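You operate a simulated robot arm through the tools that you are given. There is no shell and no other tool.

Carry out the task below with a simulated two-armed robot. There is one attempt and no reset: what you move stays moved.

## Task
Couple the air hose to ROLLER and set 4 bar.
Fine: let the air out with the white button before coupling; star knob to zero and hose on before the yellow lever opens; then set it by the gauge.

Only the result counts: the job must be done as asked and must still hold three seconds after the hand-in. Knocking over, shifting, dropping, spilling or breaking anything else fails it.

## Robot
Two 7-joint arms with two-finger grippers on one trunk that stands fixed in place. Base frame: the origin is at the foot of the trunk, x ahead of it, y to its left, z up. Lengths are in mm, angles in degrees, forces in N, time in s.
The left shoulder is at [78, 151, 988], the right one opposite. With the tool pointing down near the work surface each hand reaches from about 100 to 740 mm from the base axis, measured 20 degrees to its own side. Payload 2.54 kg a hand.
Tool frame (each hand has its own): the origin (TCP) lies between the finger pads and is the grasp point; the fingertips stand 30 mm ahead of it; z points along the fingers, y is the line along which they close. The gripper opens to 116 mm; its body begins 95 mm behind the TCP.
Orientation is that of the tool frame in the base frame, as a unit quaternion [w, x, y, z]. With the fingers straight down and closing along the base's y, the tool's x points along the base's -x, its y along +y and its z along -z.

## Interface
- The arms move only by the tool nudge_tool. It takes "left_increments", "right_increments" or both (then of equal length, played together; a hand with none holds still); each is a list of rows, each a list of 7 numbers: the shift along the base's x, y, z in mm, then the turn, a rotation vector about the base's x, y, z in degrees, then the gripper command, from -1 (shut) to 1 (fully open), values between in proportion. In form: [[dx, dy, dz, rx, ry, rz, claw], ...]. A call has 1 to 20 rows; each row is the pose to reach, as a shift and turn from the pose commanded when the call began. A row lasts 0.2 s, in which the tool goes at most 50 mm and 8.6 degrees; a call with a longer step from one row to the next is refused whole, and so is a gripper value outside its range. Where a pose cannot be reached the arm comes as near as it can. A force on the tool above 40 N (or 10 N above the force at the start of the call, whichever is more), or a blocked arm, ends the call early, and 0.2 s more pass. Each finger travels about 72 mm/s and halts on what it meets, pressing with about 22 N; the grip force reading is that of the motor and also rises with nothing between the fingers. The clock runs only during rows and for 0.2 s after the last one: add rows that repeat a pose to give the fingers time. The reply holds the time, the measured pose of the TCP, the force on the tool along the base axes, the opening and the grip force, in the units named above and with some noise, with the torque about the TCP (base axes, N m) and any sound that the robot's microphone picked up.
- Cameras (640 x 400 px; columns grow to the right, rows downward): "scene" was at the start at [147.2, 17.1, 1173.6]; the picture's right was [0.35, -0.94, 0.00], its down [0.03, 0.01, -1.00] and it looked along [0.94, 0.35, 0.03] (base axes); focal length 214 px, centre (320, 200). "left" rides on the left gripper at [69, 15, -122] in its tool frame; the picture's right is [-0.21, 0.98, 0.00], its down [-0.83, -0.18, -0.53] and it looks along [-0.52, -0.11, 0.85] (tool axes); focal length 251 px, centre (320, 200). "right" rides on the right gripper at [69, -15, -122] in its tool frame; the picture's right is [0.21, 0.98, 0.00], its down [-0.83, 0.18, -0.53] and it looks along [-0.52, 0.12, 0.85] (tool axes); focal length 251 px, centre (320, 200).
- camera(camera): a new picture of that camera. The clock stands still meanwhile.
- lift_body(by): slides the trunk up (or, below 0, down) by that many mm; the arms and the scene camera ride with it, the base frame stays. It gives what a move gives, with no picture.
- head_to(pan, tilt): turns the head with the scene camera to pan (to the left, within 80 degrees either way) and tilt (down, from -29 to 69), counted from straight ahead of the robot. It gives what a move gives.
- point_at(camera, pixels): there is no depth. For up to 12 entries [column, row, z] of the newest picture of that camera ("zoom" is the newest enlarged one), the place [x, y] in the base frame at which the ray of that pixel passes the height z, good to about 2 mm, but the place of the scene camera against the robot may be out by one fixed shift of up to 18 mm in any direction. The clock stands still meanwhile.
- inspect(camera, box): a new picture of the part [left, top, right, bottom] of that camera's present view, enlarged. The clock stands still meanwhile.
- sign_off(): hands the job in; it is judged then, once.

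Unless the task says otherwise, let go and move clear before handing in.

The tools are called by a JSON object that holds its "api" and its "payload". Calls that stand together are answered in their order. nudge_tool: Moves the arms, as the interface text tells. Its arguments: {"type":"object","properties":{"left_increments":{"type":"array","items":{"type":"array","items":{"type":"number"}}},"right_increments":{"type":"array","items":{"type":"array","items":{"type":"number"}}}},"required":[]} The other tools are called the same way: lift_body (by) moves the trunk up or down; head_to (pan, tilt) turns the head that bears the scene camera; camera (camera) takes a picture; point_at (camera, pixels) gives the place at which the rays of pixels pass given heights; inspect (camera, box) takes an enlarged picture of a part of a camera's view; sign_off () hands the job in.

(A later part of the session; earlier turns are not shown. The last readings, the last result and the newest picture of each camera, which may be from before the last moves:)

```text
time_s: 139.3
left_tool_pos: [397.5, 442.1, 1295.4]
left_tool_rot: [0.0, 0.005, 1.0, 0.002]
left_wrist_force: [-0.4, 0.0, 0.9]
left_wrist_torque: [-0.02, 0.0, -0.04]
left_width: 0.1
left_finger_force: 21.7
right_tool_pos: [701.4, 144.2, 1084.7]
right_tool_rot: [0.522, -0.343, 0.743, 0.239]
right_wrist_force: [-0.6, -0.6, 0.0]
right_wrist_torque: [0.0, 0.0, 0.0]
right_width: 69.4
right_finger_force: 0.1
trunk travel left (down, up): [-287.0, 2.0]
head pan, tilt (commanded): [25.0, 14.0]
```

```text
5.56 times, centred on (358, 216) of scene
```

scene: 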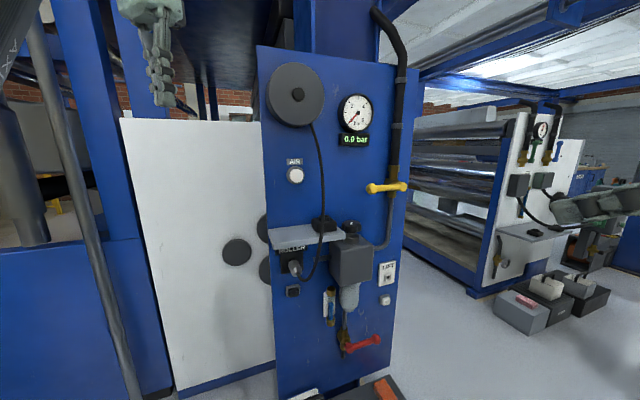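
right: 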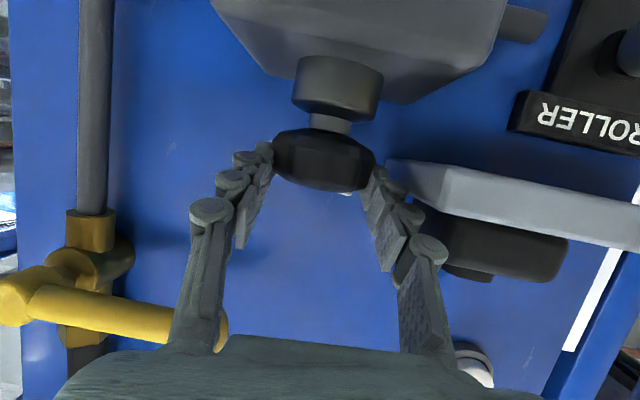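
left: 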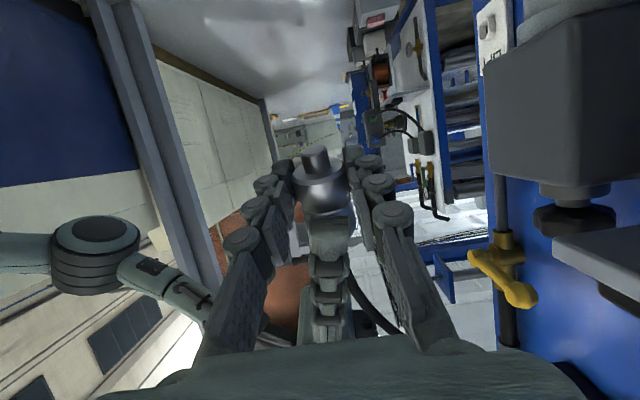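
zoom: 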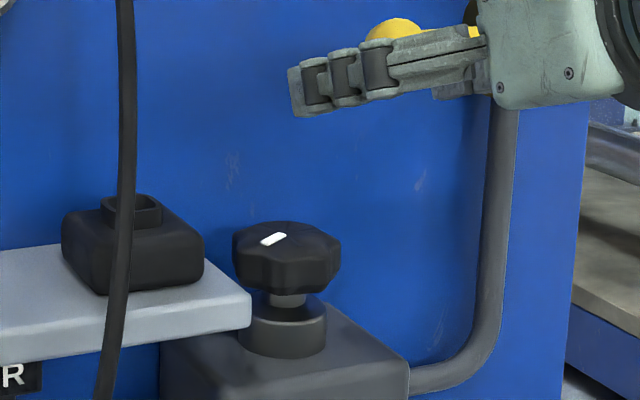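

The mark moved to about 163 degrees, so clockwise works. Now I'll grip at yaw 39 and turn counter-clockwise 10 degrees, then check whether the mark follows.

{"api": "nudge_tool", "payload": {"right_increments": [[3, 4, -25, 0, 0, -4, 0.2], [14, 15, -60, 0, 0, -8, 0.2], [31, 31, -91, 0, 0, -10, 0.2], [49, 49, -107, 0, 0, -10, 0.2], [67, 65.3, -116, 0, 0, -10, 0.2], [67, 65.3, -116, 0, 0, -10, -1], [67, 65.3, -116, 0, 0, -10, -1], [67, 65.3, -116, 0, 0, -10, -1], [68, 64.2, -116, 0, 0, -5, -1], [69, 63, -116, 0, 0, 0, -1], [69, 63, -116, 0, 0, 0, -1]]}}

{"api": "camera", "payload": {"camera": "right"}}

{"api": "nudge_tool", "payload": {"right_increments": [[0, 0, 0, 0, 0, 0, 0.2], [0, 0, 0, 0, 0, 0, 0.2], [-15, -14, 8, 0, 0, 0, 0.2], [-35, -32, 24, 0, 0, 0, 0.2], [-52, -47, 55, 0, 0, 0, 0.2], [-65, -60, 90, 0, 0, 0, 0.2], [-70, -66, 115, 0, 0, 0, 0.2]]}}

{"api": "inspect", "payload": {"camera": "right", "box": [240, 0, 400, 120]}}

{"api": "inspect", "payload": {"camera": "scene", "box": [310, 180, 406, 252]}}

```text
time_s: 141.7
left_tool_pos: [398.3, 440.8, 1296.5]
left_tool_rot: [0.0, 0.005, 1.0, 0.003]
left_wrist_force: [-0.8, -0.1, -0.2]
left_wrist_torque: [-0.01, 0.0, 0.03]
left_width: 0.0
left_finger_force: 21.6
right_tool_pos: [771.7, 203.6, 968.2]
right_tool_rot: [0.522, -0.342, 0.744, 0.238]
right_wrist_force: [17.3, -9.4, 2.7]
right_wrist_torque: [-0.98, 0.1, -0.47]
right_width: 56.6
right_finger_force: 45.0
trunk travel left (down, up): [-287.0, 2.0]
head pan, tilt (commanded): [25.0, 14.0]
```

```text
taken
```

right: 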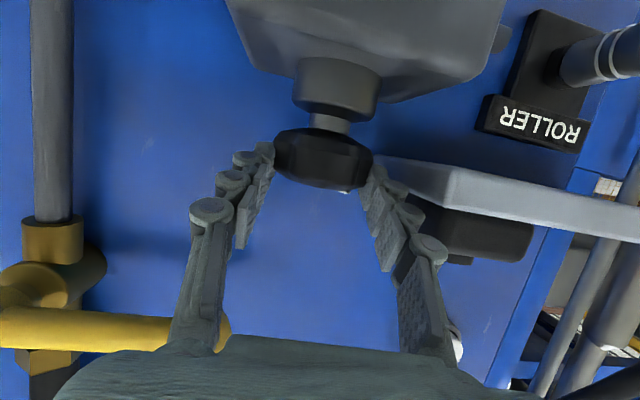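

```text
time_s: 143.3
left_tool_pos: [396.8, 442.1, 1296.1]
left_tool_rot: [0.0, 0.006, 1.0, 0.003]
left_wrist_force: [-0.8, 1.1, 0.6]
left_wrist_torque: [0.01, -0.02, 0.01]
left_width: 0.0
left_finger_force: 21.6
right_tool_pos: [698.0, 140.2, 1082.4]
right_tool_rot: [0.522, -0.343, 0.744, 0.238]
right_wrist_force: [-0.1, 0.3, -0.3]
right_wrist_torque: [0.03, -0.03, -0.02]
right_width: 69.8
right_finger_force: 0.0
trunk travel left (down, up): [-287.0, 2.0]
head pan, tilt (commanded): [25.0, 14.0]
```

```text
3.33 times, centred on (320, 60) of right
```

zoom: 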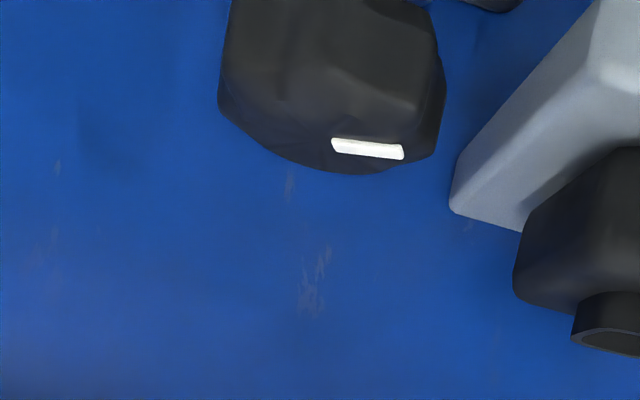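

```text
5.56 times, centred on (358, 216) of scene
```

zoom: 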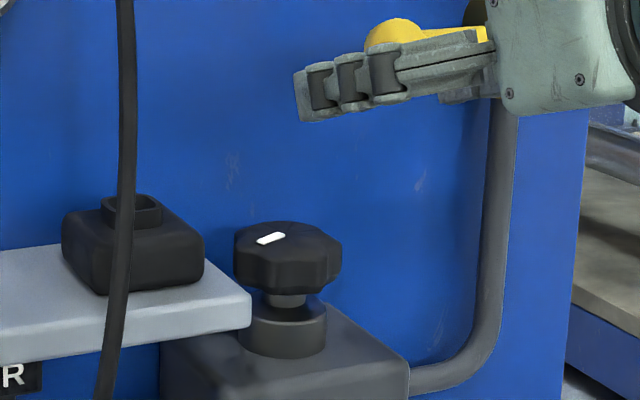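

The mark has drifted clockwise to about 152 degrees: my hand centre was about 3 mm off, so swinging back dragged the knob. Using the corrected centre [783, 216], I'll do one clean counter-clockwise stroke with a straight approach and retreat, and re-check the mark.

{"api": "nudge_tool", "payload": {"right_increments": [[10, 11, -35, 0, 0, -4, 0.2], [20, 22, -70, 0, 0, -8, 0.2], [29.6, 32.8, -93.4, 0, 0, -11, 0.2], [44.5, 44.4, -100.3, 0, 0, -11, 0.2], [59.2, 55.9, -107.1, 0, 0, -11, 0.2], [74, 67.5, -113.9, 0, 0, -11, 0.2], [74, 67.5, -113.9, 0, 0, -11, -1], [74, 67.5, -113.9, 0, 0, -11, -1], [74, 67.5, -113.9, 0, 0, -11, -1], [74.8, 66.5, -113.9, 0, 0, -5.5, -1], [75.8, 65.5, -113.9, 0, 0, 0, -1], [75.8, 65.5, -113.9, 0, 0, 0, -1]]}}

{"api": "inspect", "payload": {"camera": "right", "box": [260, 100, 380, 210]}}

{"api": "nudge_tool", "payload": {"right_increments": [[0, 0, 0, 0, 0, 0, 0.2], [0, 0, 0, 0, 0, 0, 0.2], [-12.3, -14.2, 6.8, 0, 0, 0, 0.2], [-27.7, -31.9, 15.4, 0, 0, 0, 0.2], [-45, -50, 45, 0, 0, 0, 0.2], [-62, -60, 80, 0, 0, 0, 0.2], [-75.8, -65.5, 113.9, 0, 0, 0, 0.2]]}}

{"api": "inspect", "payload": {"camera": "right", "box": [240, 0, 400, 120]}}

{"api": "inspect", "payload": {"camera": "scene", "box": [310, 180, 406, 252]}}

```text
time_s: 145.9
left_tool_pos: [396.9, 443.0, 1295.6]
left_tool_rot: [0.0, 0.006, 1.0, 0.003]
left_wrist_force: [0.2, 0.3, 0.3]
left_wrist_torque: [0.01, -0.02, 0.0]
left_width: 0.0
left_finger_force: 21.4
right_tool_pos: [776.3, 207.3, 968.8]
right_tool_rot: [0.522, -0.343, 0.743, 0.239]
right_wrist_force: [3.0, 9.1, 1.5]
right_wrist_torque: [0.23, 0.84, 0.06]
right_width: 57.1
right_finger_force: 45.0
trunk travel left (down, up): [-287.0, 2.0]
head pan, tilt (commanded): [25.0, 14.0]
```

```text
3.64 times, centred on (320, 155) of right
```

zoom: 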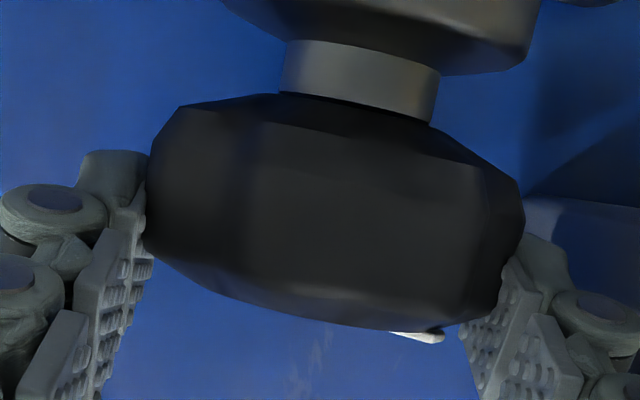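

```text
time_s: 147.5
left_tool_pos: [396.6, 441.9, 1295.5]
left_tool_rot: [0.002, 0.005, 1.0, 0.003]
left_wrist_force: [0.2, 0.2, -0.4]
left_wrist_torque: [-0.02, -0.03, 0.01]
left_width: 0.0
left_finger_force: 22.2
right_tool_pos: [697.3, 140.7, 1082.9]
right_tool_rot: [0.522, -0.343, 0.744, 0.238]
right_wrist_force: [0.3, -0.6, 0.5]
right_wrist_torque: [0.03, 0.0, 0.0]
right_width: 69.6
right_finger_force: 0.1
trunk travel left (down, up): [-287.0, 2.0]
head pan, tilt (commanded): [25.0, 14.0]
```

```text
3.33 times, centred on (320, 60) of right
```

zoom: 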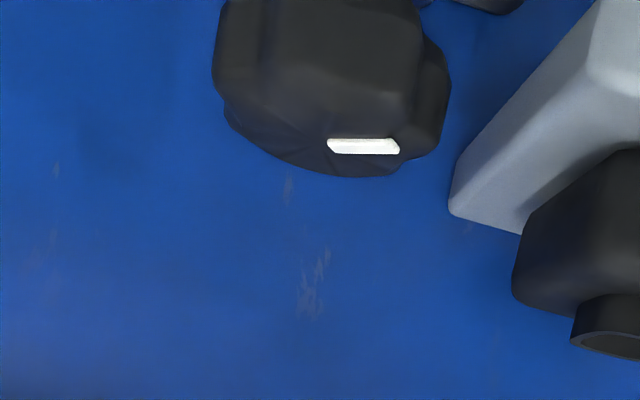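

```text
5.56 times, centred on (358, 216) of scene
```

zoom: 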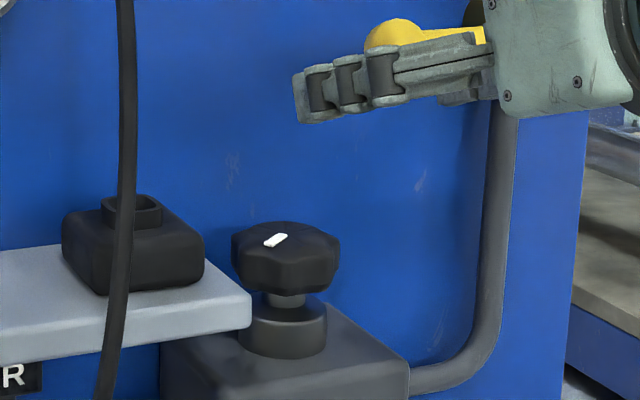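

With the corrected centre the mark followed the stroke: from about 152 to 164 degrees, counter-clockwise. I'll repeat with two aligned strokes.

{"api": "nudge_tool", "payload": {"right_increments": [[10, 11, -35, 0, 0, -4, 0.2], [20, 22, -70, 0, 0, -8, 0.2], [30.2, 32.4, -93.7, 0, 0, -11.5, 0.2], [45, 44, -100.6, 0, 0, -11.5, 0.2], [59.8, 55.5, -107.4, 0, 0, -11.5, 0.2], [74.6, 67.1, -114.2, 0, 0, -11.5, 0.2], [74.6, 67.1, -114.2, 0, 0, -11.5, -1], [74.6, 67.1, -114.2, 0, 0, -11.5, -1], [75.5, 66, -114.2, 0, 0, -5.5, -1], [76.6, 65, -114.2, 0, 0, 0.5, -1], [76.6, 65, -114.2, 0, 0, 0.5, 0.2], [76.6, 65, -114.2, 0, 0, 0.5, 0.2], [75.5, 66, -114.2, 0, 0, -5.5, 0.2], [74.6, 67.1, -114.2, 0, 0, -11.5, 0.2], [74.6, 67.1, -114.2, 0, 0, -11.5, -1], [74.6, 67.1, -114.2, 0, 0, -11.5, -1], [75.5, 66, -114.2, 0, 0, -5.5, -1], [76.6, 65, -114.2, 0, 0, 0.5, -1], [76.6, 65, -114.2, 0, 0, 0.5, -1]]}}

{"api": "nudge_tool", "payload": {"right_increments": [[0, 0, 0, 0, 0, 0, 0.2], [0, 0, 0, 0, 0, 0, 0.2], [-12.3, -14.2, 6.8, 0, 0, 0, 0.2], [-27.7, -31.9, 15.4, 0, 0, 0, 0.2], [-45, -50, 45, 0, 0, 0, 0.2], [-62, -60, 80, 0, 0, 0, 0.2], [-76.6, -65, 114.2, 0, 0, 0, 0.2]]}}

{"api": "inspect", "payload": {"camera": "right", "box": [240, 0, 400, 120]}}

{"api": "inspect", "payload": {"camera": "scene", "box": [310, 180, 406, 252]}}

```text
time_s: 151.5
left_tool_pos: [396.7, 442.2, 1294.5]
left_tool_rot: [0.001, 0.006, 1.0, 0.002]
left_wrist_force: [-0.1, 0.4, 0.8]
left_wrist_torque: [0.02, 0.0, 0.01]
left_width: 0.0
left_finger_force: 22.0
right_tool_pos: [773.9, 207.5, 968.4]
right_tool_rot: [0.522, -0.346, 0.741, 0.241]
right_wrist_force: [-2.3, 4.8, 3.7]
right_wrist_torque: [0.04, 0.63, 0.13]
right_width: 58.9
right_finger_force: 44.6
trunk travel left (down, up): [-287.0, 2.0]
head pan, tilt (commanded): [25.0, 14.0]
```

```text
time_s: 153.1
left_tool_pos: [396.4, 442.3, 1296.1]
left_tool_rot: [0.0, 0.006, 1.0, 0.003]
left_wrist_force: [0.5, 0.2, -0.3]
left_wrist_torque: [-0.02, -0.04, -0.03]
left_width: 0.1
left_finger_force: 22.0
right_tool_pos: [697.3, 141.0, 1083.4]
right_tool_rot: [0.521, -0.347, 0.742, 0.242]
right_wrist_force: [-0.3, -0.6, -0.5]
right_wrist_torque: [0.01, 0.03, -0.01]
right_width: 69.6
right_finger_force: 0.0
trunk travel left (down, up): [-287.0, 2.0]
head pan, tilt (commanded): [25.0, 14.0]
```

```text
3.33 times, centred on (320, 60) of right
```

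zoom: 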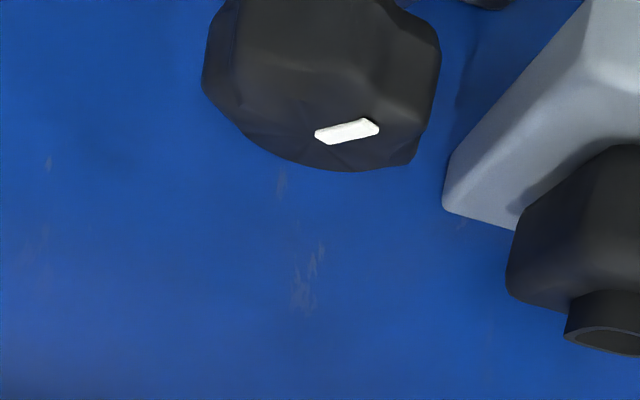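

```text
5.56 times, centred on (358, 216) of scene
```

zoom: 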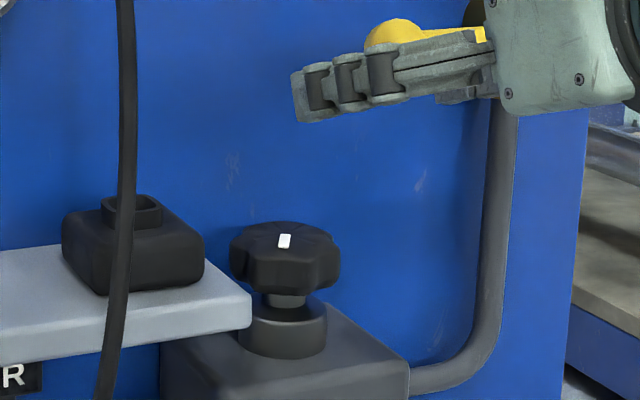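

The mark is at about 182 degrees now, so the strokes work: no stop yet. Four more counter-clockwise strokes.

{"api": "nudge_tool", "payload": {"right_increments": [[10, 11, -35, 0, 0, -4, 0.2], [20, 22, -70, 0, 0, -8, 0.2], [30.2, 32.1, -94.2, 0, 0, -12, 0.2], [45, 43.7, -101.1, 0, 0, -12, 0.2], [59.8, 55.2, -107.9, 0, 0, -12, 0.2], [74.6, 66.8, -114.7, 0, 0, -12, 0.2], [74.6, 66.8, -114.7, 0, 0, -12, -1], [74.6, 66.8, -114.7, 0, 0, -12, -1], [75.5, 65.7, -114.7, 0, 0, -6, -1], [76.6, 64.7, -114.7, 0, 0, 0, -1], [76.6, 64.7, -114.7, 0, 0, 0, 0.2], [76.6, 64.7, -114.7, 0, 0, 0, 0.2], [75.5, 65.7, -114.7, 0, 0, -6, 0.2], [74.6, 66.8, -114.7, 0, 0, -12, 0.2], [74.6, 66.8, -114.7, 0, 0, -12, -1], [74.6, 66.8, -114.7, 0, 0, -12, -1], [75.5, 65.7, -114.7, 0, 0, -6, -1], [76.6, 64.7, -114.7, 0, 0, 0, -1], [76.6, 64.7, -114.7, 0, 0, 0, -1]]}}

{"api": "nudge_tool", "payload": {"right_increments": [[0, 0, 0, 0, 0, 0, 0.2], [0, 0, 0, 0, 0, 0, 0.2], [-1.1, 1, 0, 0, 0, -6, 0.2], [-2, 2.1, 0, 0, 0, -12, 0.2], [-2, 2.1, 0, 0, 0, -12, -1], [-2, 2.1, 0, 0, 0, -12, -1], [-1.1, 1, 0, 0, 0, -6, -1], [0, 0, 0, 0, 0, 0, -1], [0, 0, 0, 0, 0, 0, 0.2], [0, 0, 0, 0, 0, 0, 0.2], [-1.1, 1, 0, 0, 0, -6, 0.2], [-2, 2.1, 0, 0, 0, -12, 0.2], [-2, 2.1, 0, 0, 0, -12, -1], [-2, 2.1, 0, 0, 0, -12, -1], [-1.1, 1, 0, 0, 0, -6, -1], [0, 0, 0, 0, 0, 0, -1], [0, 0, 0, 0, 0, 0, -1]]}}

{"api": "nudge_tool", "payload": {"right_increments": [[0, 0, 0, 0, 0, 0, 0.2], [0, 0, 0, 0, 0, 0, 0.2], [-12.3, -14.2, 6.8, 0, 0, 0, 0.2], [-27.7, -31.9, 15.4, 0, 0, 0, 0.2], [-45, -50, 45, 0, 0, 0, 0.2], [-62, -60, 80, 0, 0, 0, 0.2], [-76.6, -65, 114.2, 0, 0, 0, 0.2]]}}

{"api": "inspect", "payload": {"camera": "right", "box": [240, 0, 400, 120]}}

{"api": "inspect", "payload": {"camera": "scene", "box": [310, 180, 406, 252]}}

```text
time_s: 157.1
left_tool_pos: [396.7, 442.8, 1295.3]
left_tool_rot: [0.0, 0.006, 1.0, 0.002]
left_wrist_force: [-0.1, -0.4, 0.2]
left_wrist_torque: [0.03, 0.0, -0.01]
left_width: 0.0
left_finger_force: 21.9
right_tool_pos: [775.2, 206.2, 968.4]
right_tool_rot: [0.521, -0.347, 0.742, 0.239]
right_wrist_force: [-6.8, 4.6, -1.3]
right_wrist_torque: [-0.49, -0.15, 0.28]
right_width: 57.4
right_finger_force: 44.9
trunk travel left (down, up): [-287.0, 2.0]
head pan, tilt (commanded): [25.0, 14.0]
```

```text
time_s: 160.7
left_tool_pos: [395.8, 441.4, 1296.1]
left_tool_rot: [0.0, 0.005, 1.0, 0.002]
left_wrist_force: [0.1, 0.3, 0.4]
left_wrist_torque: [0.01, 0.0, 0.0]
left_width: 0.0
left_finger_force: 22.0
right_tool_pos: [774.3, 206.4, 966.5]
right_tool_rot: [0.521, -0.348, 0.741, 0.24]
right_wrist_force: [-11.9, 2.1, -1.3]
right_wrist_torque: [-0.95, -0.35, -0.07]
right_width: 58.8
right_finger_force: 44.8
trunk travel left (down, up): [-287.0, 2.0]
head pan, tilt (commanded): [25.0, 14.0]
```

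```text
time_s: 162.3
left_tool_pos: [396.9, 442.2, 1296.8]
left_tool_rot: [0.001, 0.005, 1.0, 0.002]
left_wrist_force: [0.3, -0.1, 0.0]
left_wrist_torque: [0.01, -0.01, 0.01]
left_width: 0.3
left_finger_force: 22.2
right_tool_pos: [698.4, 142.4, 1081.5]
right_tool_rot: [0.521, -0.346, 0.742, 0.24]
right_wrist_force: [1.0, 0.6, 0.2]
right_wrist_torque: [0.04, 0.01, 0.0]
right_width: 69.7
right_finger_force: 0.1
trunk travel left (down, up): [-287.0, 2.0]
head pan, tilt (commanded): [25.0, 14.0]
```

```text
3.33 times, centred on (320, 60) of right
```

zoom: 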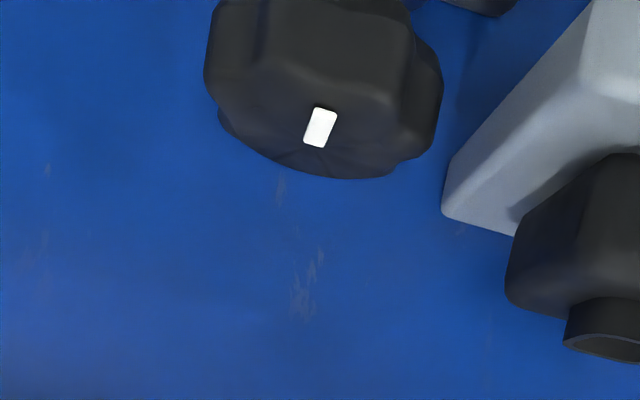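

```text
5.56 times, centred on (358, 216) of scene
```

zoom: 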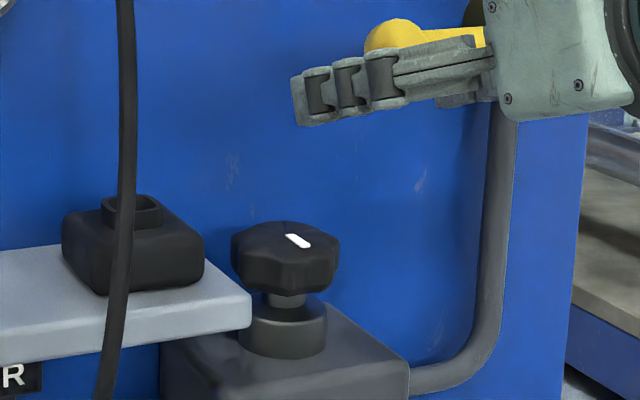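

The mark now points straight out from the panel (about 226 degrees). I'll try two more counter-clockwise strokes to see whether this is the stop.

{"api": "nudge_tool", "payload": {"right_increments": [[10, 11, -35, 0, 0, -4, 0.2], [20, 22, -70, 0, 0, -8, 0.2], [29.1, 30.7, -92.3, 0, 0, -12, 0.2], [43.9, 42.3, -99.2, 0, 0, -12, 0.2], [58.7, 53.8, -106, 0, 0, -12, 0.2], [73.5, 65.4, -112.8, 0, 0, -12, 0.2], [73.5, 65.4, -112.8, 0, 0, -12, -1], [73.5, 65.4, -112.8, 0, 0, -12, -1], [74.4, 64.3, -112.8, 0, 0, -6, -1], [75.5, 63.3, -112.8, 0, 0, 0, -1], [75.5, 63.3, -112.8, 0, 0, 0, -1]]}}

{"api": "nudge_tool", "payload": {"right_increments": [[0, 0, 0, 0, 0, 0, 0.2], [0, 0, 0, 0, 0, 0, 0.2], [-1.1, 1, 0, 0, 0, -6, 0.2], [-2, 2.1, 0, 0, 0, -12, 0.2], [-2, 2.1, 0, 0, 0, -12, -1], [-2, 2.1, 0, 0, 0, -12, -1], [-1.1, 1, 0, 0, 0, -6, -1], [0, 0, 0, 0, 0, 0, -1], [0, 0, 0, 0, 0, 0, -1]]}}

{"api": "nudge_tool", "payload": {"right_increments": [[0, 0, 0, 0, 0, 0, 0.2], [0, 0, 0, 0, 0, 0, 0.2], [-12.3, -14.2, 6.8, 0, 0, 0, 0.2], [-27.7, -31.9, 15.4, 0, 0, 0, 0.2], [-45, -50, 45, 0, 0, 0, 0.2], [-62, -60, 80, 0, 0, 0, 0.2], [-76.6, -65, 114.2, 0, 0, 0, 0.2]]}}

{"api": "inspect", "payload": {"camera": "right", "box": [240, 0, 400, 120]}}

{"api": "inspect", "payload": {"camera": "scene", "box": [310, 180, 406, 252]}}

```text
time_s: 164.7
left_tool_pos: [395.9, 442.4, 1295.1]
left_tool_rot: [0.001, 0.006, 1.0, 0.002]
left_wrist_force: [-0.4, -0.7, 0.8]
left_wrist_torque: [0.01, -0.01, -0.02]
left_width: 0.0
left_finger_force: 21.5
right_tool_pos: [774.0, 205.4, 968.6]
right_tool_rot: [0.521, -0.348, 0.741, 0.241]
right_wrist_force: [-11.1, 2.4, -1.2]
right_wrist_torque: [-0.68, -0.43, -0.12]
right_width: 59.0
right_finger_force: 44.6
trunk travel left (down, up): [-287.0, 2.0]
head pan, tilt (commanded): [25.0, 14.0]
```

```text
time_s: 166.7
left_tool_pos: [396.0, 443.0, 1296.2]
left_tool_rot: [0.001, 0.005, 1.0, 0.003]
left_wrist_force: [-0.1, -0.3, 0.2]
left_wrist_torque: [-0.01, 0.0, -0.01]
left_width: 0.0
left_finger_force: 22.2
right_tool_pos: [774.3, 205.8, 968.9]
right_tool_rot: [0.521, -0.348, 0.742, 0.24]
right_wrist_force: [-12.2, 5.4, -4.9]
right_wrist_torque: [-0.8, -0.51, 0.05]
right_width: 59.0
right_finger_force: 45.3
trunk travel left (down, up): [-287.0, 2.0]
head pan, tilt (commanded): [25.0, 14.0]
```

```text
time_s: 168.3
left_tool_pos: [396.2, 442.0, 1295.9]
left_tool_rot: [0.001, 0.005, 1.0, 0.003]
left_wrist_force: [-0.4, 0.6, -0.8]
left_wrist_torque: [-0.01, -0.01, 0.01]
left_width: 0.0
left_finger_force: 22.1
right_tool_pos: [699.0, 139.2, 1083.7]
right_tool_rot: [0.52, -0.347, 0.742, 0.241]
right_wrist_force: [0.0, 0.0, 0.1]
right_wrist_torque: [-0.02, 0.0, 0.0]
right_width: 69.5
right_finger_force: 0.0
trunk travel left (down, up): [-287.0, 2.0]
head pan, tilt (commanded): [25.0, 14.0]
```

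```text
3.33 times, centred on (320, 60) of right
```

zoom: 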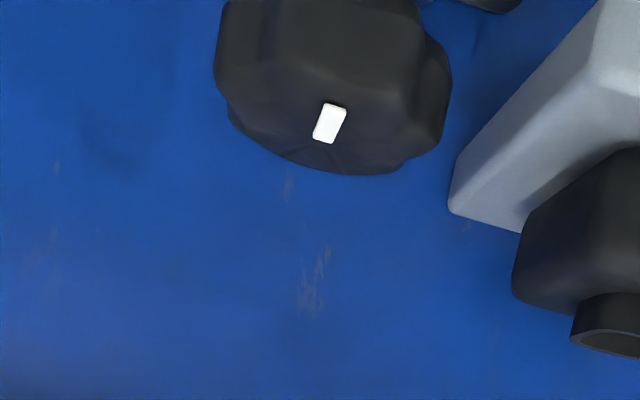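

```text
5.56 times, centred on (358, 216) of scene
```

zoom: 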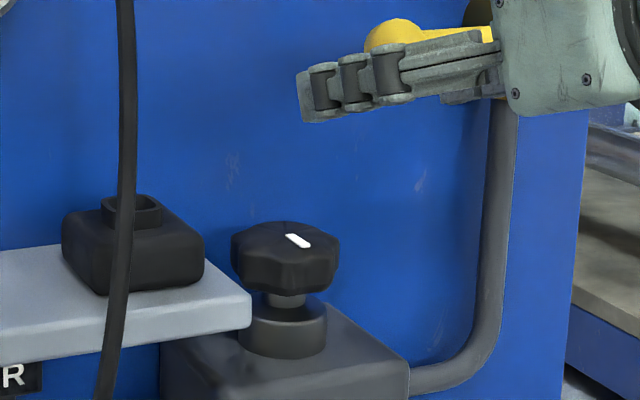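

Two more strokes did not move the mark: it rests at the stop, pointing straight out, so the knob is at zero. Next the yellow lever: I'll bring the closed right hand to a spot above its ball and look.

{"api": "nudge_tool", "payload": {"right_increments": [[-15, -15, 15, 0, 0, 0, -1], [0, -20, 30, 2.4, -2.8, -5, -1], [15, -20, 40, 4.9, -5.7, -9.9, -1], [30, -18, 44, 7.3, -8.5, -14.9, -1], [45, -14, 44, 9.8, -11.4, -19.8, -1], [57.9, -10.5, 43.9, 9.8, -11.4, -19.8, -1]]}}

{"api": "camera", "payload": {"camera": "right"}}

{"api": "camera", "payload": {"camera": "scene"}}

```text
time_s: 169.7
left_tool_pos: [397.5, 442.1, 1296.3]
left_tool_rot: [0.0, 0.004, 1.0, 0.003]
left_wrist_force: [0.2, -0.6, -0.1]
left_wrist_torque: [0.03, 0.01, -0.01]
left_width: 0.0
left_finger_force: 22.1
right_tool_pos: [756.6, 128.1, 1127.1]
right_tool_rot: [0.652, -0.19, 0.713, 0.175]
right_wrist_force: [1.3, 0.1, 0.2]
right_wrist_torque: [0.01, 0.01, 0.02]
right_width: 0.1
right_finger_force: 21.9
trunk travel left (down, up): [-287.0, 2.0]
head pan, tilt (commanded): [25.0, 14.0]
```

```text
taken
```

right: 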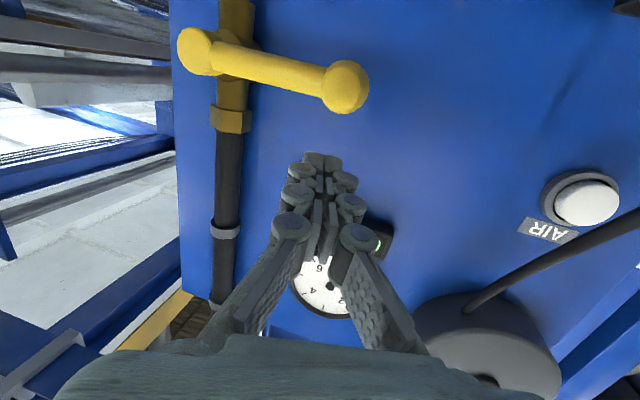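

```text
taken
```

scene: 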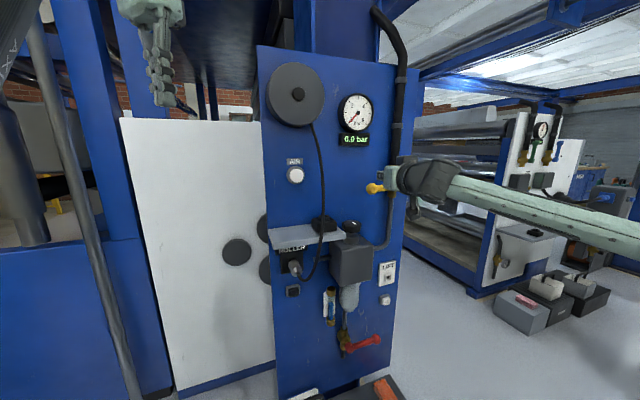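

The lever's ball is at (346,87), about s=453, z=1074, roughly 692 deep, with the pivot near s=544. I'll move the closed fingertips in above the bar, then press down in small steps to find which way it turns.

{"api": "nudge_tool", "payload": {"right_increments": [[12, 4, 0, 0, 0, 0, -1], [26, 18, 0, 0, 0, 0, -1], [41, 29, 0, 0, 0, 0, -1], [43, 28, -12, 0, 0, 0, -1], [43, 28, -22, 0, 0, 0, -1]]}}

{"api": "camera", "payload": {"camera": "right"}}

{"api": "inspect", "payload": {"camera": "scene", "box": [340, 150, 436, 222]}}

```text
time_s: 170.9
left_tool_pos: [397.3, 441.1, 1294.9]
left_tool_rot: [0.0, 0.006, 1.0, 0.003]
left_wrist_force: [-0.1, -0.1, 0.1]
left_wrist_torque: [-0.03, 0.01, -0.01]
left_width: 0.0
left_finger_force: 22.0
right_tool_pos: [799.4, 155.7, 1104.6]
right_tool_rot: [0.653, -0.19, 0.712, 0.175]
right_wrist_force: [0.1, 0.5, 0.1]
right_wrist_torque: [-0.01, -0.02, -0.02]
right_width: 0.3
right_finger_force: 21.9
trunk travel left (down, up): [-287.0, 2.0]
head pan, tilt (commanded): [25.0, 14.0]
```

```text
taken
```

right: 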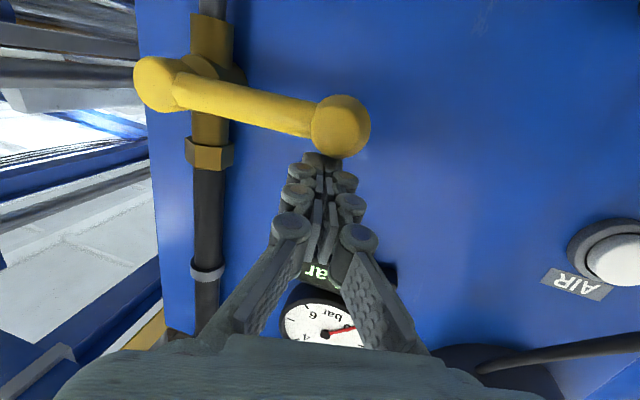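

```text
5.56 times, centred on (388, 186) of scene
```

zoom: 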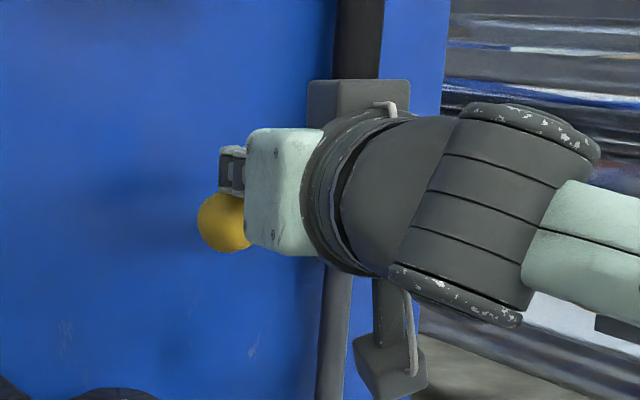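

The tips sit just above the bar beside the ball. To be sure of overlapping it in depth I'll raise slightly, go 18 mm deeper, then press down.

{"api": "nudge_tool", "payload": {"right_increments": [[0, 0, 9, 0, 0, 0, -1], [14, 11.5, 9, 0, 0, 0, -1], [15, 10.5, 2, 0, 0, 0, -1], [15, 10.5, -5, 0, 0, 0, -1], [15, 10.5, -11, 0, 0, 0, -1], [15, 10.5, -17, 0, 0, 0, -1]]}}

{"api": "camera", "payload": {"camera": "right"}}

```text
time_s: 172.3
left_tool_pos: [397.2, 441.0, 1296.5]
left_tool_rot: [0.0, 0.005, 1.0, 0.003]
left_wrist_force: [0.4, 0.2, 0.4]
left_wrist_torque: [-0.02, -0.02, -0.01]
left_width: 0.0
left_finger_force: 21.8
right_tool_pos: [814.1, 167.5, 1087.5]
right_tool_rot: [0.653, -0.191, 0.712, 0.176]
right_wrist_force: [-0.3, 0.7, -0.7]
right_wrist_torque: [-0.04, 0.01, 0.02]
right_width: 0.0
right_finger_force: 22.4
trunk travel left (down, up): [-287.0, 2.0]
head pan, tilt (commanded): [25.0, 14.0]
```

```text
taken
```

right: 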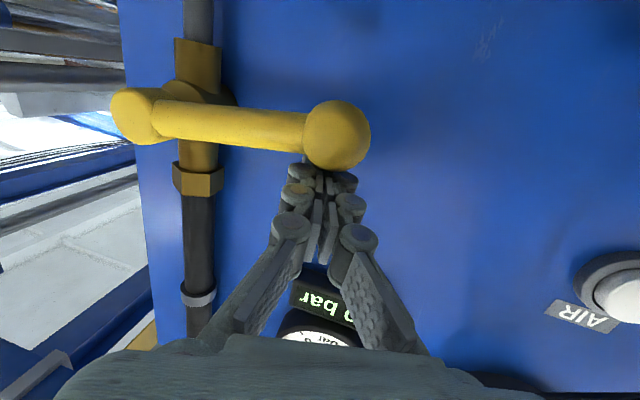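

The lever has already turned about 8 degrees downward with almost no force, so down is its way. I'll follow its arc downward.

{"api": "nudge_tool", "payload": {"right_increments": [[-4.4, 0.1, -17.9, 0, 0, 0, -1], [-2.3, -4.7, -38.9, 0, 0, 0, -1], [3.5, -13.4, -57.9, 0, 0, 0, -1], [10.9, -23.6, -71.8, 0, 0, 0, -1]]}}

{"api": "camera", "payload": {"camera": "right"}}

{"api": "camera", "payload": {"camera": "scene"}}

```text
time_s: 173.3
left_tool_pos: [398.6, 442.1, 1294.6]
left_tool_rot: [0.0, 0.005, 1.0, 0.003]
left_wrist_force: [0.6, -0.2, -0.1]
left_wrist_torque: [-0.03, 0.06, 0.0]
left_width: 0.1
left_finger_force: 21.8
right_tool_pos: [830.3, 133.7, 1014.4]
right_tool_rot: [0.653, -0.196, 0.708, 0.181]
right_wrist_force: [0.2, -0.6, 1.3]
right_wrist_torque: [-0.01, 0.05, 0.06]
right_width: 0.0
right_finger_force: 28.2
right hand out of reach, approached as far as the arm can: row 2, 3, 4
trunk travel left (down, up): [-287.0, 2.0]
head pan, tilt (commanded): [25.0, 14.0]
```

```text
taken
```

right: 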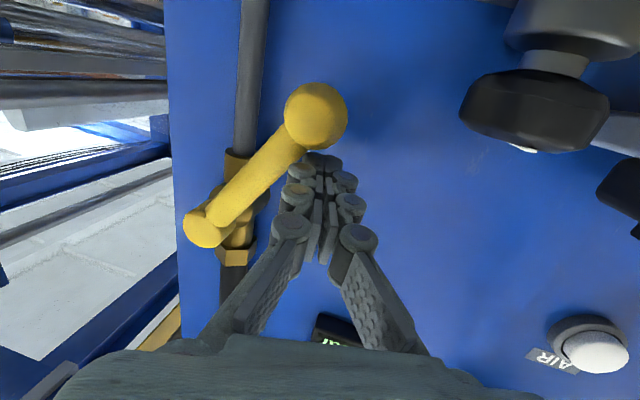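

```text
taken
```

scene: 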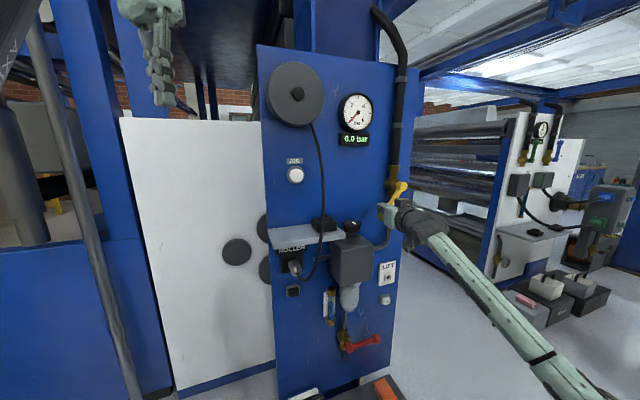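

The lever is now about 56 degrees down but the arm runs short of reach to the right. I'll shift left, open the gripper fully so the right finger stands out 58 mm to the right, and use that finger to push the bar on to vertical.

{"api": "nudge_tool", "payload": {"right_increments": [[-20, 20, 0, 0, 0, 0, -1], [-40, 40, -6, 0, 0, 0, -1], [-44, 44, -12, 0, 0, 0, 0], [-40, 48, -12, 0, 0, 0, 1], [-36, 52, -12, 0, 0, 0, 1], [-36, 52, -12, 0, 0, 0, 1], [-36, 52, -12, 0, 0, 0, 1]]}}

{"api": "camera", "payload": {"camera": "right"}}

```text
time_s: 174.9
left_tool_pos: [397.4, 442.4, 1295.9]
left_tool_rot: [0.0, 0.005, 1.0, 0.002]
left_wrist_force: [-1.1, 0.3, 0.4]
left_wrist_torque: [-0.02, -0.01, -0.04]
left_width: 0.0
left_finger_force: 21.9
right_tool_pos: [828.9, 133.4, 1015.3]
right_tool_rot: [0.654, -0.197, 0.708, 0.181]
right_wrist_force: [-0.6, -0.3, 0.0]
right_wrist_torque: [0.01, -0.02, 0.0]
right_width: 116.2
right_finger_force: 0.0
right hand out of reach, approached as far as the arm can: row 1, 2, 3, 4, 5, 6, 7
trunk travel left (down, up): [-287.0, 2.0]
head pan, tilt (commanded): [25.0, 14.0]
```

```text
taken
```

right: 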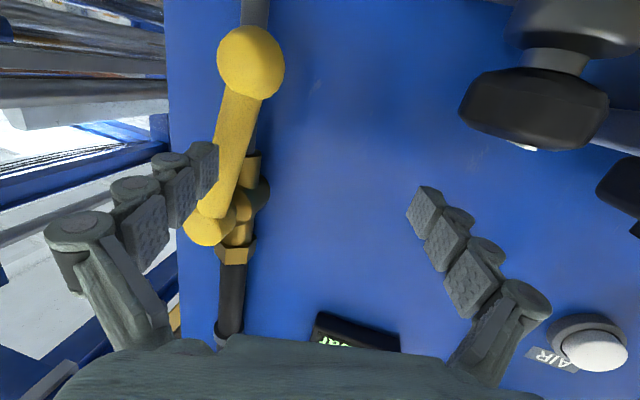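

The opening right finger itself swept the lever to nearly vertical, though the arm did not shift. I'll check the lever and the gauge.

{"api": "inspect", "payload": {"camera": "scene", "box": [320, 80, 440, 240]}}

{"api": "inspect", "payload": {"camera": "right", "box": [160, 0, 320, 260]}}

```text
2.50 times, centred on (380, 160) of scene
```

zoom: 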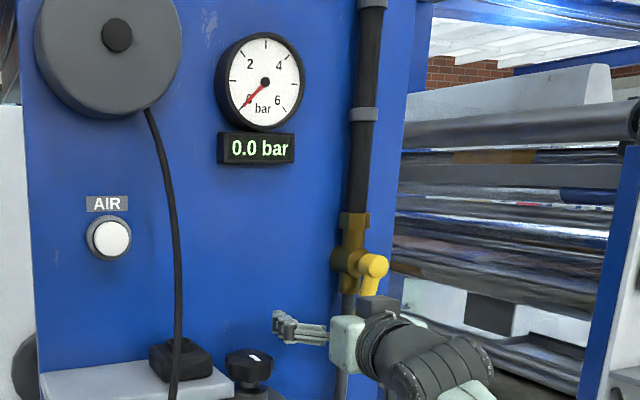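

```text
1.54 times, centred on (240, 130) of right
```

zoom: 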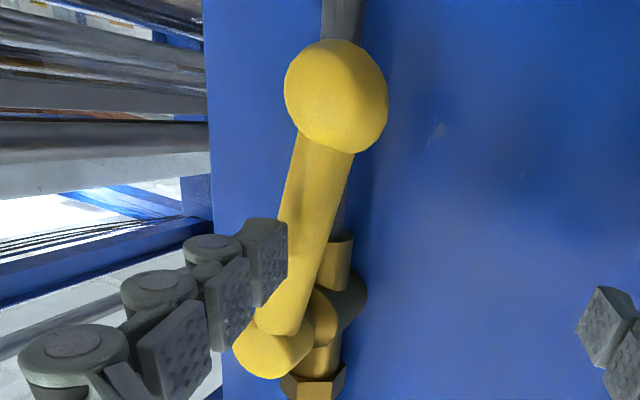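

The gauge still reads 0.0 with the knob at zero, as it should, and the lever is about 10 degrees short of vertical. The arm seems to be at a limit, so I'll first try backing straight out a little.

{"api": "nudge_tool", "payload": {"right_increments": [[-17, -10, 0, 0, 0, 0, 1], [-35, -20, 0, 0, 0, 0, 1]]}}

{"api": "camera", "payload": {"camera": "right"}}

```text
time_s: 175.5
left_tool_pos: [397.1, 442.9, 1295.2]
left_tool_rot: [-0.001, 0.006, 1.0, 0.003]
left_wrist_force: [-0.4, -0.2, -0.3]
left_wrist_torque: [-0.02, 0.02, 0.0]
left_width: 0.3
left_finger_force: 21.8
right_tool_pos: [816.3, 104.4, 1006.7]
right_tool_rot: [0.652, -0.191, 0.712, 0.175]
right_wrist_force: [0.0, 1.1, -0.8]
right_wrist_torque: [0.01, -0.02, -0.03]
right_width: 116.1
right_finger_force: 0.1
right hand out of reach, approached as far as the arm can: row 1, 2
trunk travel left (down, up): [-287.0, 2.0]
head pan, tilt (commanded): [25.0, 14.0]
```

```text
taken
```

right: 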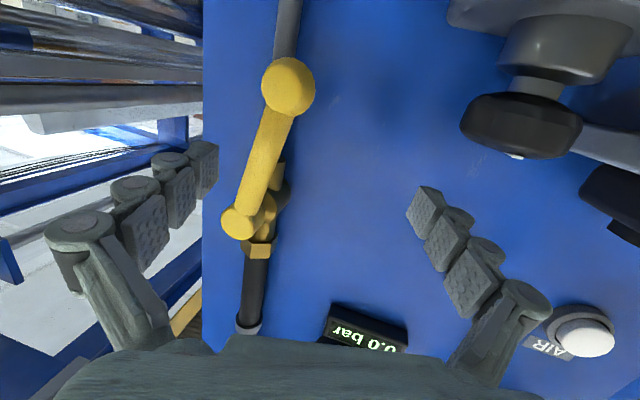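

The hand is free again. I'll go back to a comfortable pose and come in farther left with the gripper still open, so the right finger can finish the push on the bar.

{"api": "nudge_tool", "payload": {"right_increments": [[-25, -15, 20, 0, 0, 0, 1], [-50, -30, 40, 0, 0, 0, 1], [-60, 0, 48, 0, 0, 0, 1], [-60, 35, 45, 0, 0, 0, 1], [-50, 62, 15, 0, 0, 0, 1], [-38, 72, -6, 0, 0, 0, 1], [-27.5, 73, -12, 0, 0, 0, 1]]}}

{"api": "camera", "payload": {"camera": "right"}}

{"api": "inspect", "payload": {"camera": "scene", "box": [320, 120, 440, 250]}}

```text
time_s: 177.1
left_tool_pos: [401.1, 444.1, 1293.1]
left_tool_rot: [-0.002, 0.006, 1.0, 0.001]
left_wrist_force: [1.3, -0.1, -0.5]
left_wrist_torque: [-0.09, 0.15, 0.02]
left_width: 0.1
left_finger_force: 21.8
right_tool_pos: [807.1, 94.7, 998.2]
right_tool_rot: [0.651, -0.191, 0.713, 0.177]
right_wrist_force: [1.0, 0.8, -0.3]
right_wrist_torque: [0.0, -0.08, 0.07]
right_width: 115.6
right_finger_force: 0.1
right hand out of reach, approached as far as the arm can: row 3, 4, 5, 6, 7
trunk travel left (down, up): [-287.0, 2.0]
head pan, tilt (commanded): [25.0, 14.0]
```

```text
taken
```

right: 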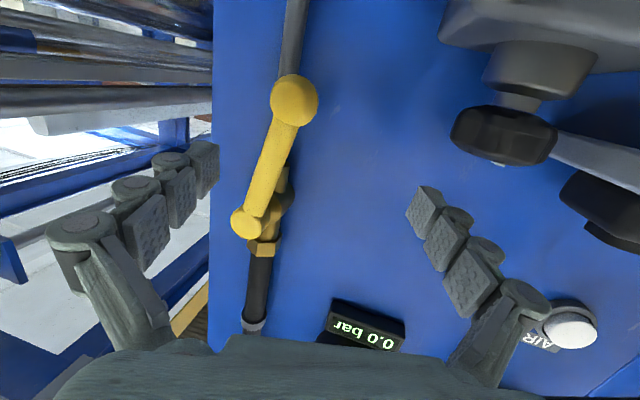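

```text
3.08 times, centred on (380, 185) of scene
```

zoom: 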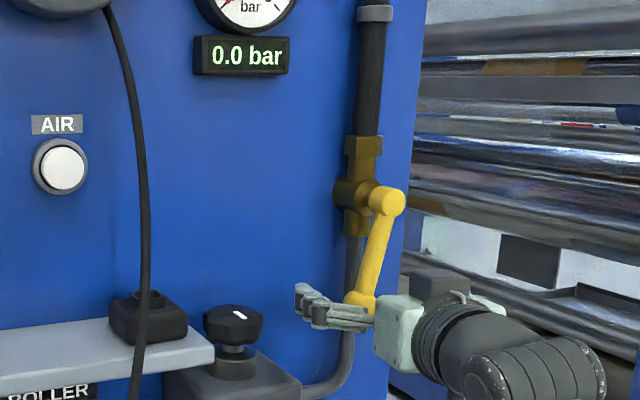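

The arm again flips to its low-elbow posture at this height, because the shoulder is too high for a level hand. I'll retreat, reset the posture, and lower the trunk 200 mm so the hand works above shoulder height as it did at the AIR button.

{"api": "nudge_tool", "payload": {"right_increments": [[-35, -20, 10, 0, 0, 0, 1], [-70, -40, 25, -3.9, 4.9, 3.7, 0], [-105, -60, 40, -7.7, 9.8, 7.3, -1], [-140, -80, 55, -11.6, 14.7, 11.0, -1], [-175, -100, 70, -15.4, 19.6, 14.6, -1], [-215, -125, 85, -15.4, 19.6, 14.6, -1], [-255, -150, 95, -15.4, 19.6, 14.6, -1], [-295, -175, 105, -15.4, 19.6, 14.6, -1]]}}

{"api": "lift_body", "payload": {"by": -200}}

{"api": "camera", "payload": {"camera": "scene"}}

{"api": "camera", "payload": {"camera": "right"}}

```text
time_s: 178.9
left_tool_pos: [395.8, 442.2, 1297.6]
left_tool_rot: [0.001, 0.006, 1.0, 0.003]
left_wrist_force: [-0.8, 0.2, -0.7]
left_wrist_torque: [0.01, 0.01, -0.03]
left_width: 0.0
left_finger_force: 22.1
right_tool_pos: [508.4, -81.3, 1106.1]
right_tool_rot: [0.464, -0.331, 0.8, 0.19]
right_wrist_force: [-0.1, -0.7, 0.1]
right_wrist_torque: [0.02, 0.03, 0.01]
right_width: 0.3
right_finger_force: 22.1
right hand out of reach, approached as far as the arm can: row 1
trunk travel left (down, up): [-287.0, 2.0]
head pan, tilt (commanded): [25.0, 14.0]
```

```text
time_s: 181.1
left_tool_pos: [397.0, 441.6, 1095.7]
left_tool_rot: [0.0, 0.005, 1.0, 0.003]
left_wrist_force: [0.3, -0.5, -0.9]
left_wrist_torque: [-0.01, 0.03, 0.01]
left_width: 0.0
left_finger_force: 21.9
right_tool_pos: [508.4, -80.8, 906.4]
right_tool_rot: [0.464, -0.331, 0.8, 0.189]
right_wrist_force: [-0.2, 0.8, 0.3]
right_wrist_torque: [0.0, 0.0, 0.01]
right_width: 0.0
right_finger_force: 22.6
trunk travel left (down, up): [-87.0, 202.0]
head pan, tilt (commanded): [25.0, 14.0]
```

```text
taken
```

scene: 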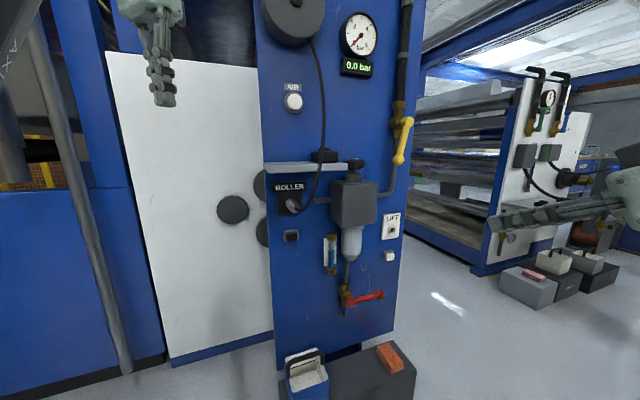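

```text
taken
```

right: 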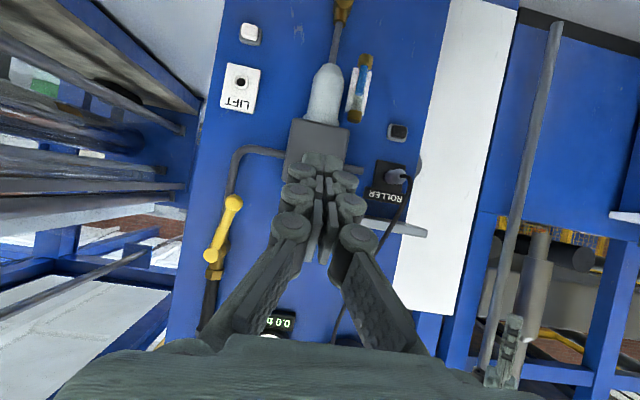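

Posture reset with the shoulder lower. Now I'll bring the closed fingertips level to just in front and left of the lever's ball.

{"api": "nudge_tool", "payload": {"right_increments": [[35, 23, 10, 2.2, -2.6, -1.6, -1], [72, 47, 20, 4.4, -5.3, -3.2, -1], [110, 72, 30, 6.6, -8.0, -4.8, -1], [148, 98, 42, 8.8, -10.7, -6.4, -1], [188, 125, 54, 11.1, -13.4, -8.1, -1], [228, 152, 65, 13.5, -16.3, -9.9, -1], [267.8, 179.8, 76.2, 15.9, -19.2, -11.6, -1]]}}

{"api": "camera", "payload": {"camera": "right"}}

{"api": "camera", "payload": {"camera": "scene"}}

```text
time_s: 182.7
left_tool_pos: [397.7, 442.6, 1095.3]
left_tool_rot: [0.0, 0.005, 1.0, 0.002]
left_wrist_force: [-0.4, -0.1, 0.0]
left_wrist_torque: [0.01, 0.03, 0.01]
left_width: 0.0
left_finger_force: 22.1
right_tool_pos: [776.8, 97.8, 981.9]
right_tool_rot: [0.648, -0.209, 0.707, 0.192]
right_wrist_force: [0.3, -0.8, -0.4]
right_wrist_torque: [0.0, -0.01, 0.02]
right_width: 0.0
right_finger_force: 21.5
trunk travel left (down, up): [-87.0, 202.0]
head pan, tilt (commanded): [25.0, 14.0]
```

```text
taken
```

right: 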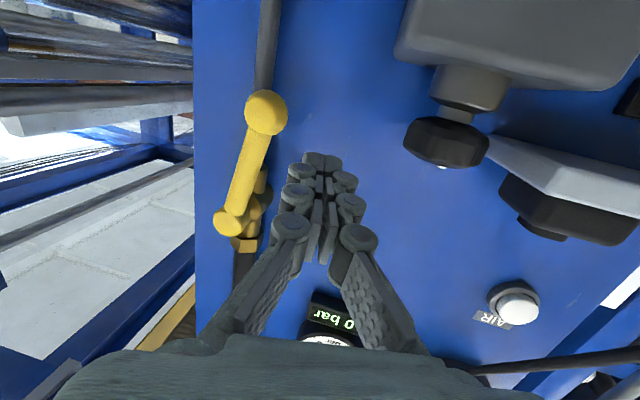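

```text
taken
```

scene: 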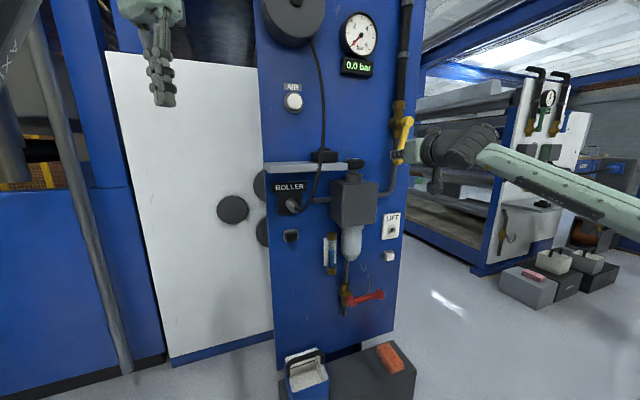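

The ball is near s=549, z=964, so the lever is about 13 degrees short. I'll move the closed fingertips in beside the bar, then open so that the right finger pushes it to the stop.

{"api": "nudge_tool", "payload": {"right_increments": [[17, 10.4, -4, 0, 0, 0, -1], [34, 20.8, -8, 0, 0, 0, -1], [50.9, 31.1, -12, 0, 0, 0, -1], [50.9, 31.1, -12, 0, 0, 0, -1]]}}

{"api": "camera", "payload": {"camera": "right"}}

```text
time_s: 183.7
left_tool_pos: [396.6, 442.9, 1094.0]
left_tool_rot: [0.0, 0.005, 1.0, 0.002]
left_wrist_force: [-0.5, -0.1, 0.2]
left_wrist_torque: [0.0, 0.02, 0.01]
left_width: 0.0
left_finger_force: 22.1
right_tool_pos: [829.8, 129.0, 970.3]
right_tool_rot: [0.648, -0.21, 0.707, 0.192]
right_wrist_force: [-0.4, 0.5, 0.2]
right_wrist_torque: [-0.01, 0.05, -0.02]
right_width: 0.0
right_finger_force: 22.0
trunk travel left (down, up): [-87.0, 202.0]
head pan, tilt (commanded): [25.0, 14.0]
```

```text
taken
```

right: 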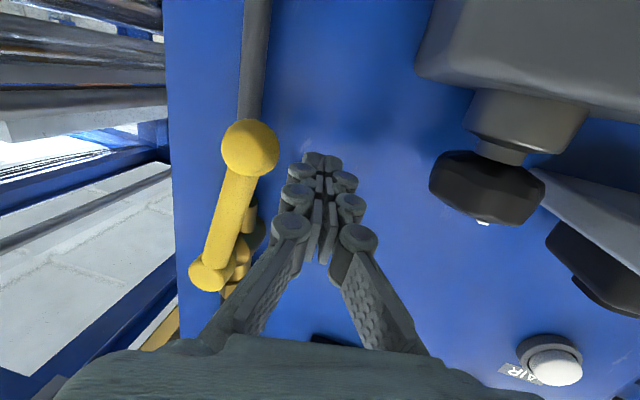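

Reached with no limit. Opening the gripper to about 84 mm (not fully, to stay clear of the knob) so the right finger pushes the lever.

{"api": "nudge_tool", "payload": {"right_increments": [[0, 0, 0, 0, 0, 0, 0.45], [0, 0, 0, 0, 0, 0, 0.45], [0, 0, 0, 0, 0, 0, 0.45], [0, 0, 0, 0, 0, 0, 0.45], [0, 0, 0, 0, 0, 0, 0.45]]}}

{"api": "camera", "payload": {"camera": "right"}}

{"api": "inspect", "payload": {"camera": "scene", "box": [320, 0, 440, 200]}}

```text
time_s: 184.8
left_tool_pos: [397.5, 441.6, 1096.2]
left_tool_rot: [0.0, 0.005, 1.0, 0.002]
left_wrist_force: [0.0, -0.4, 0.4]
left_wrist_torque: [-0.01, -0.02, -0.01]
left_width: 0.1
left_finger_force: 22.3
right_tool_pos: [829.8, 128.6, 969.9]
right_tool_rot: [0.648, -0.209, 0.707, 0.192]
right_wrist_force: [-0.9, 0.7, 0.0]
right_wrist_torque: [-0.01, -0.01, 0.0]
right_width: 83.8
right_finger_force: 0.1
trunk travel left (down, up): [-87.0, 202.0]
head pan, tilt (commanded): [25.0, 14.0]
```

```text
taken
```

right: 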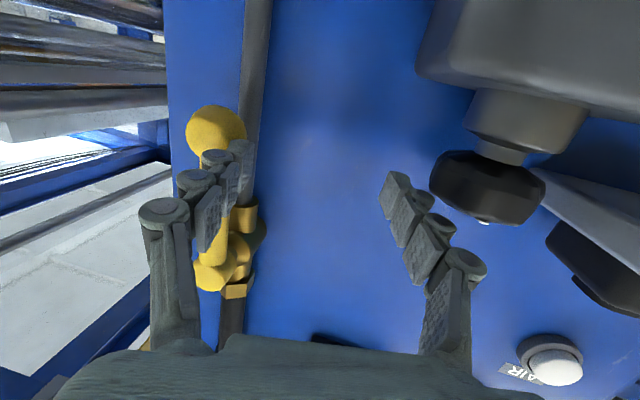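

```text
2.00 times, centred on (380, 100) of scene
```

zoom: 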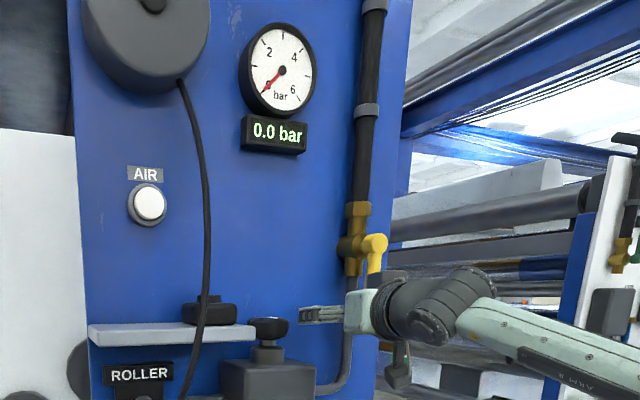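

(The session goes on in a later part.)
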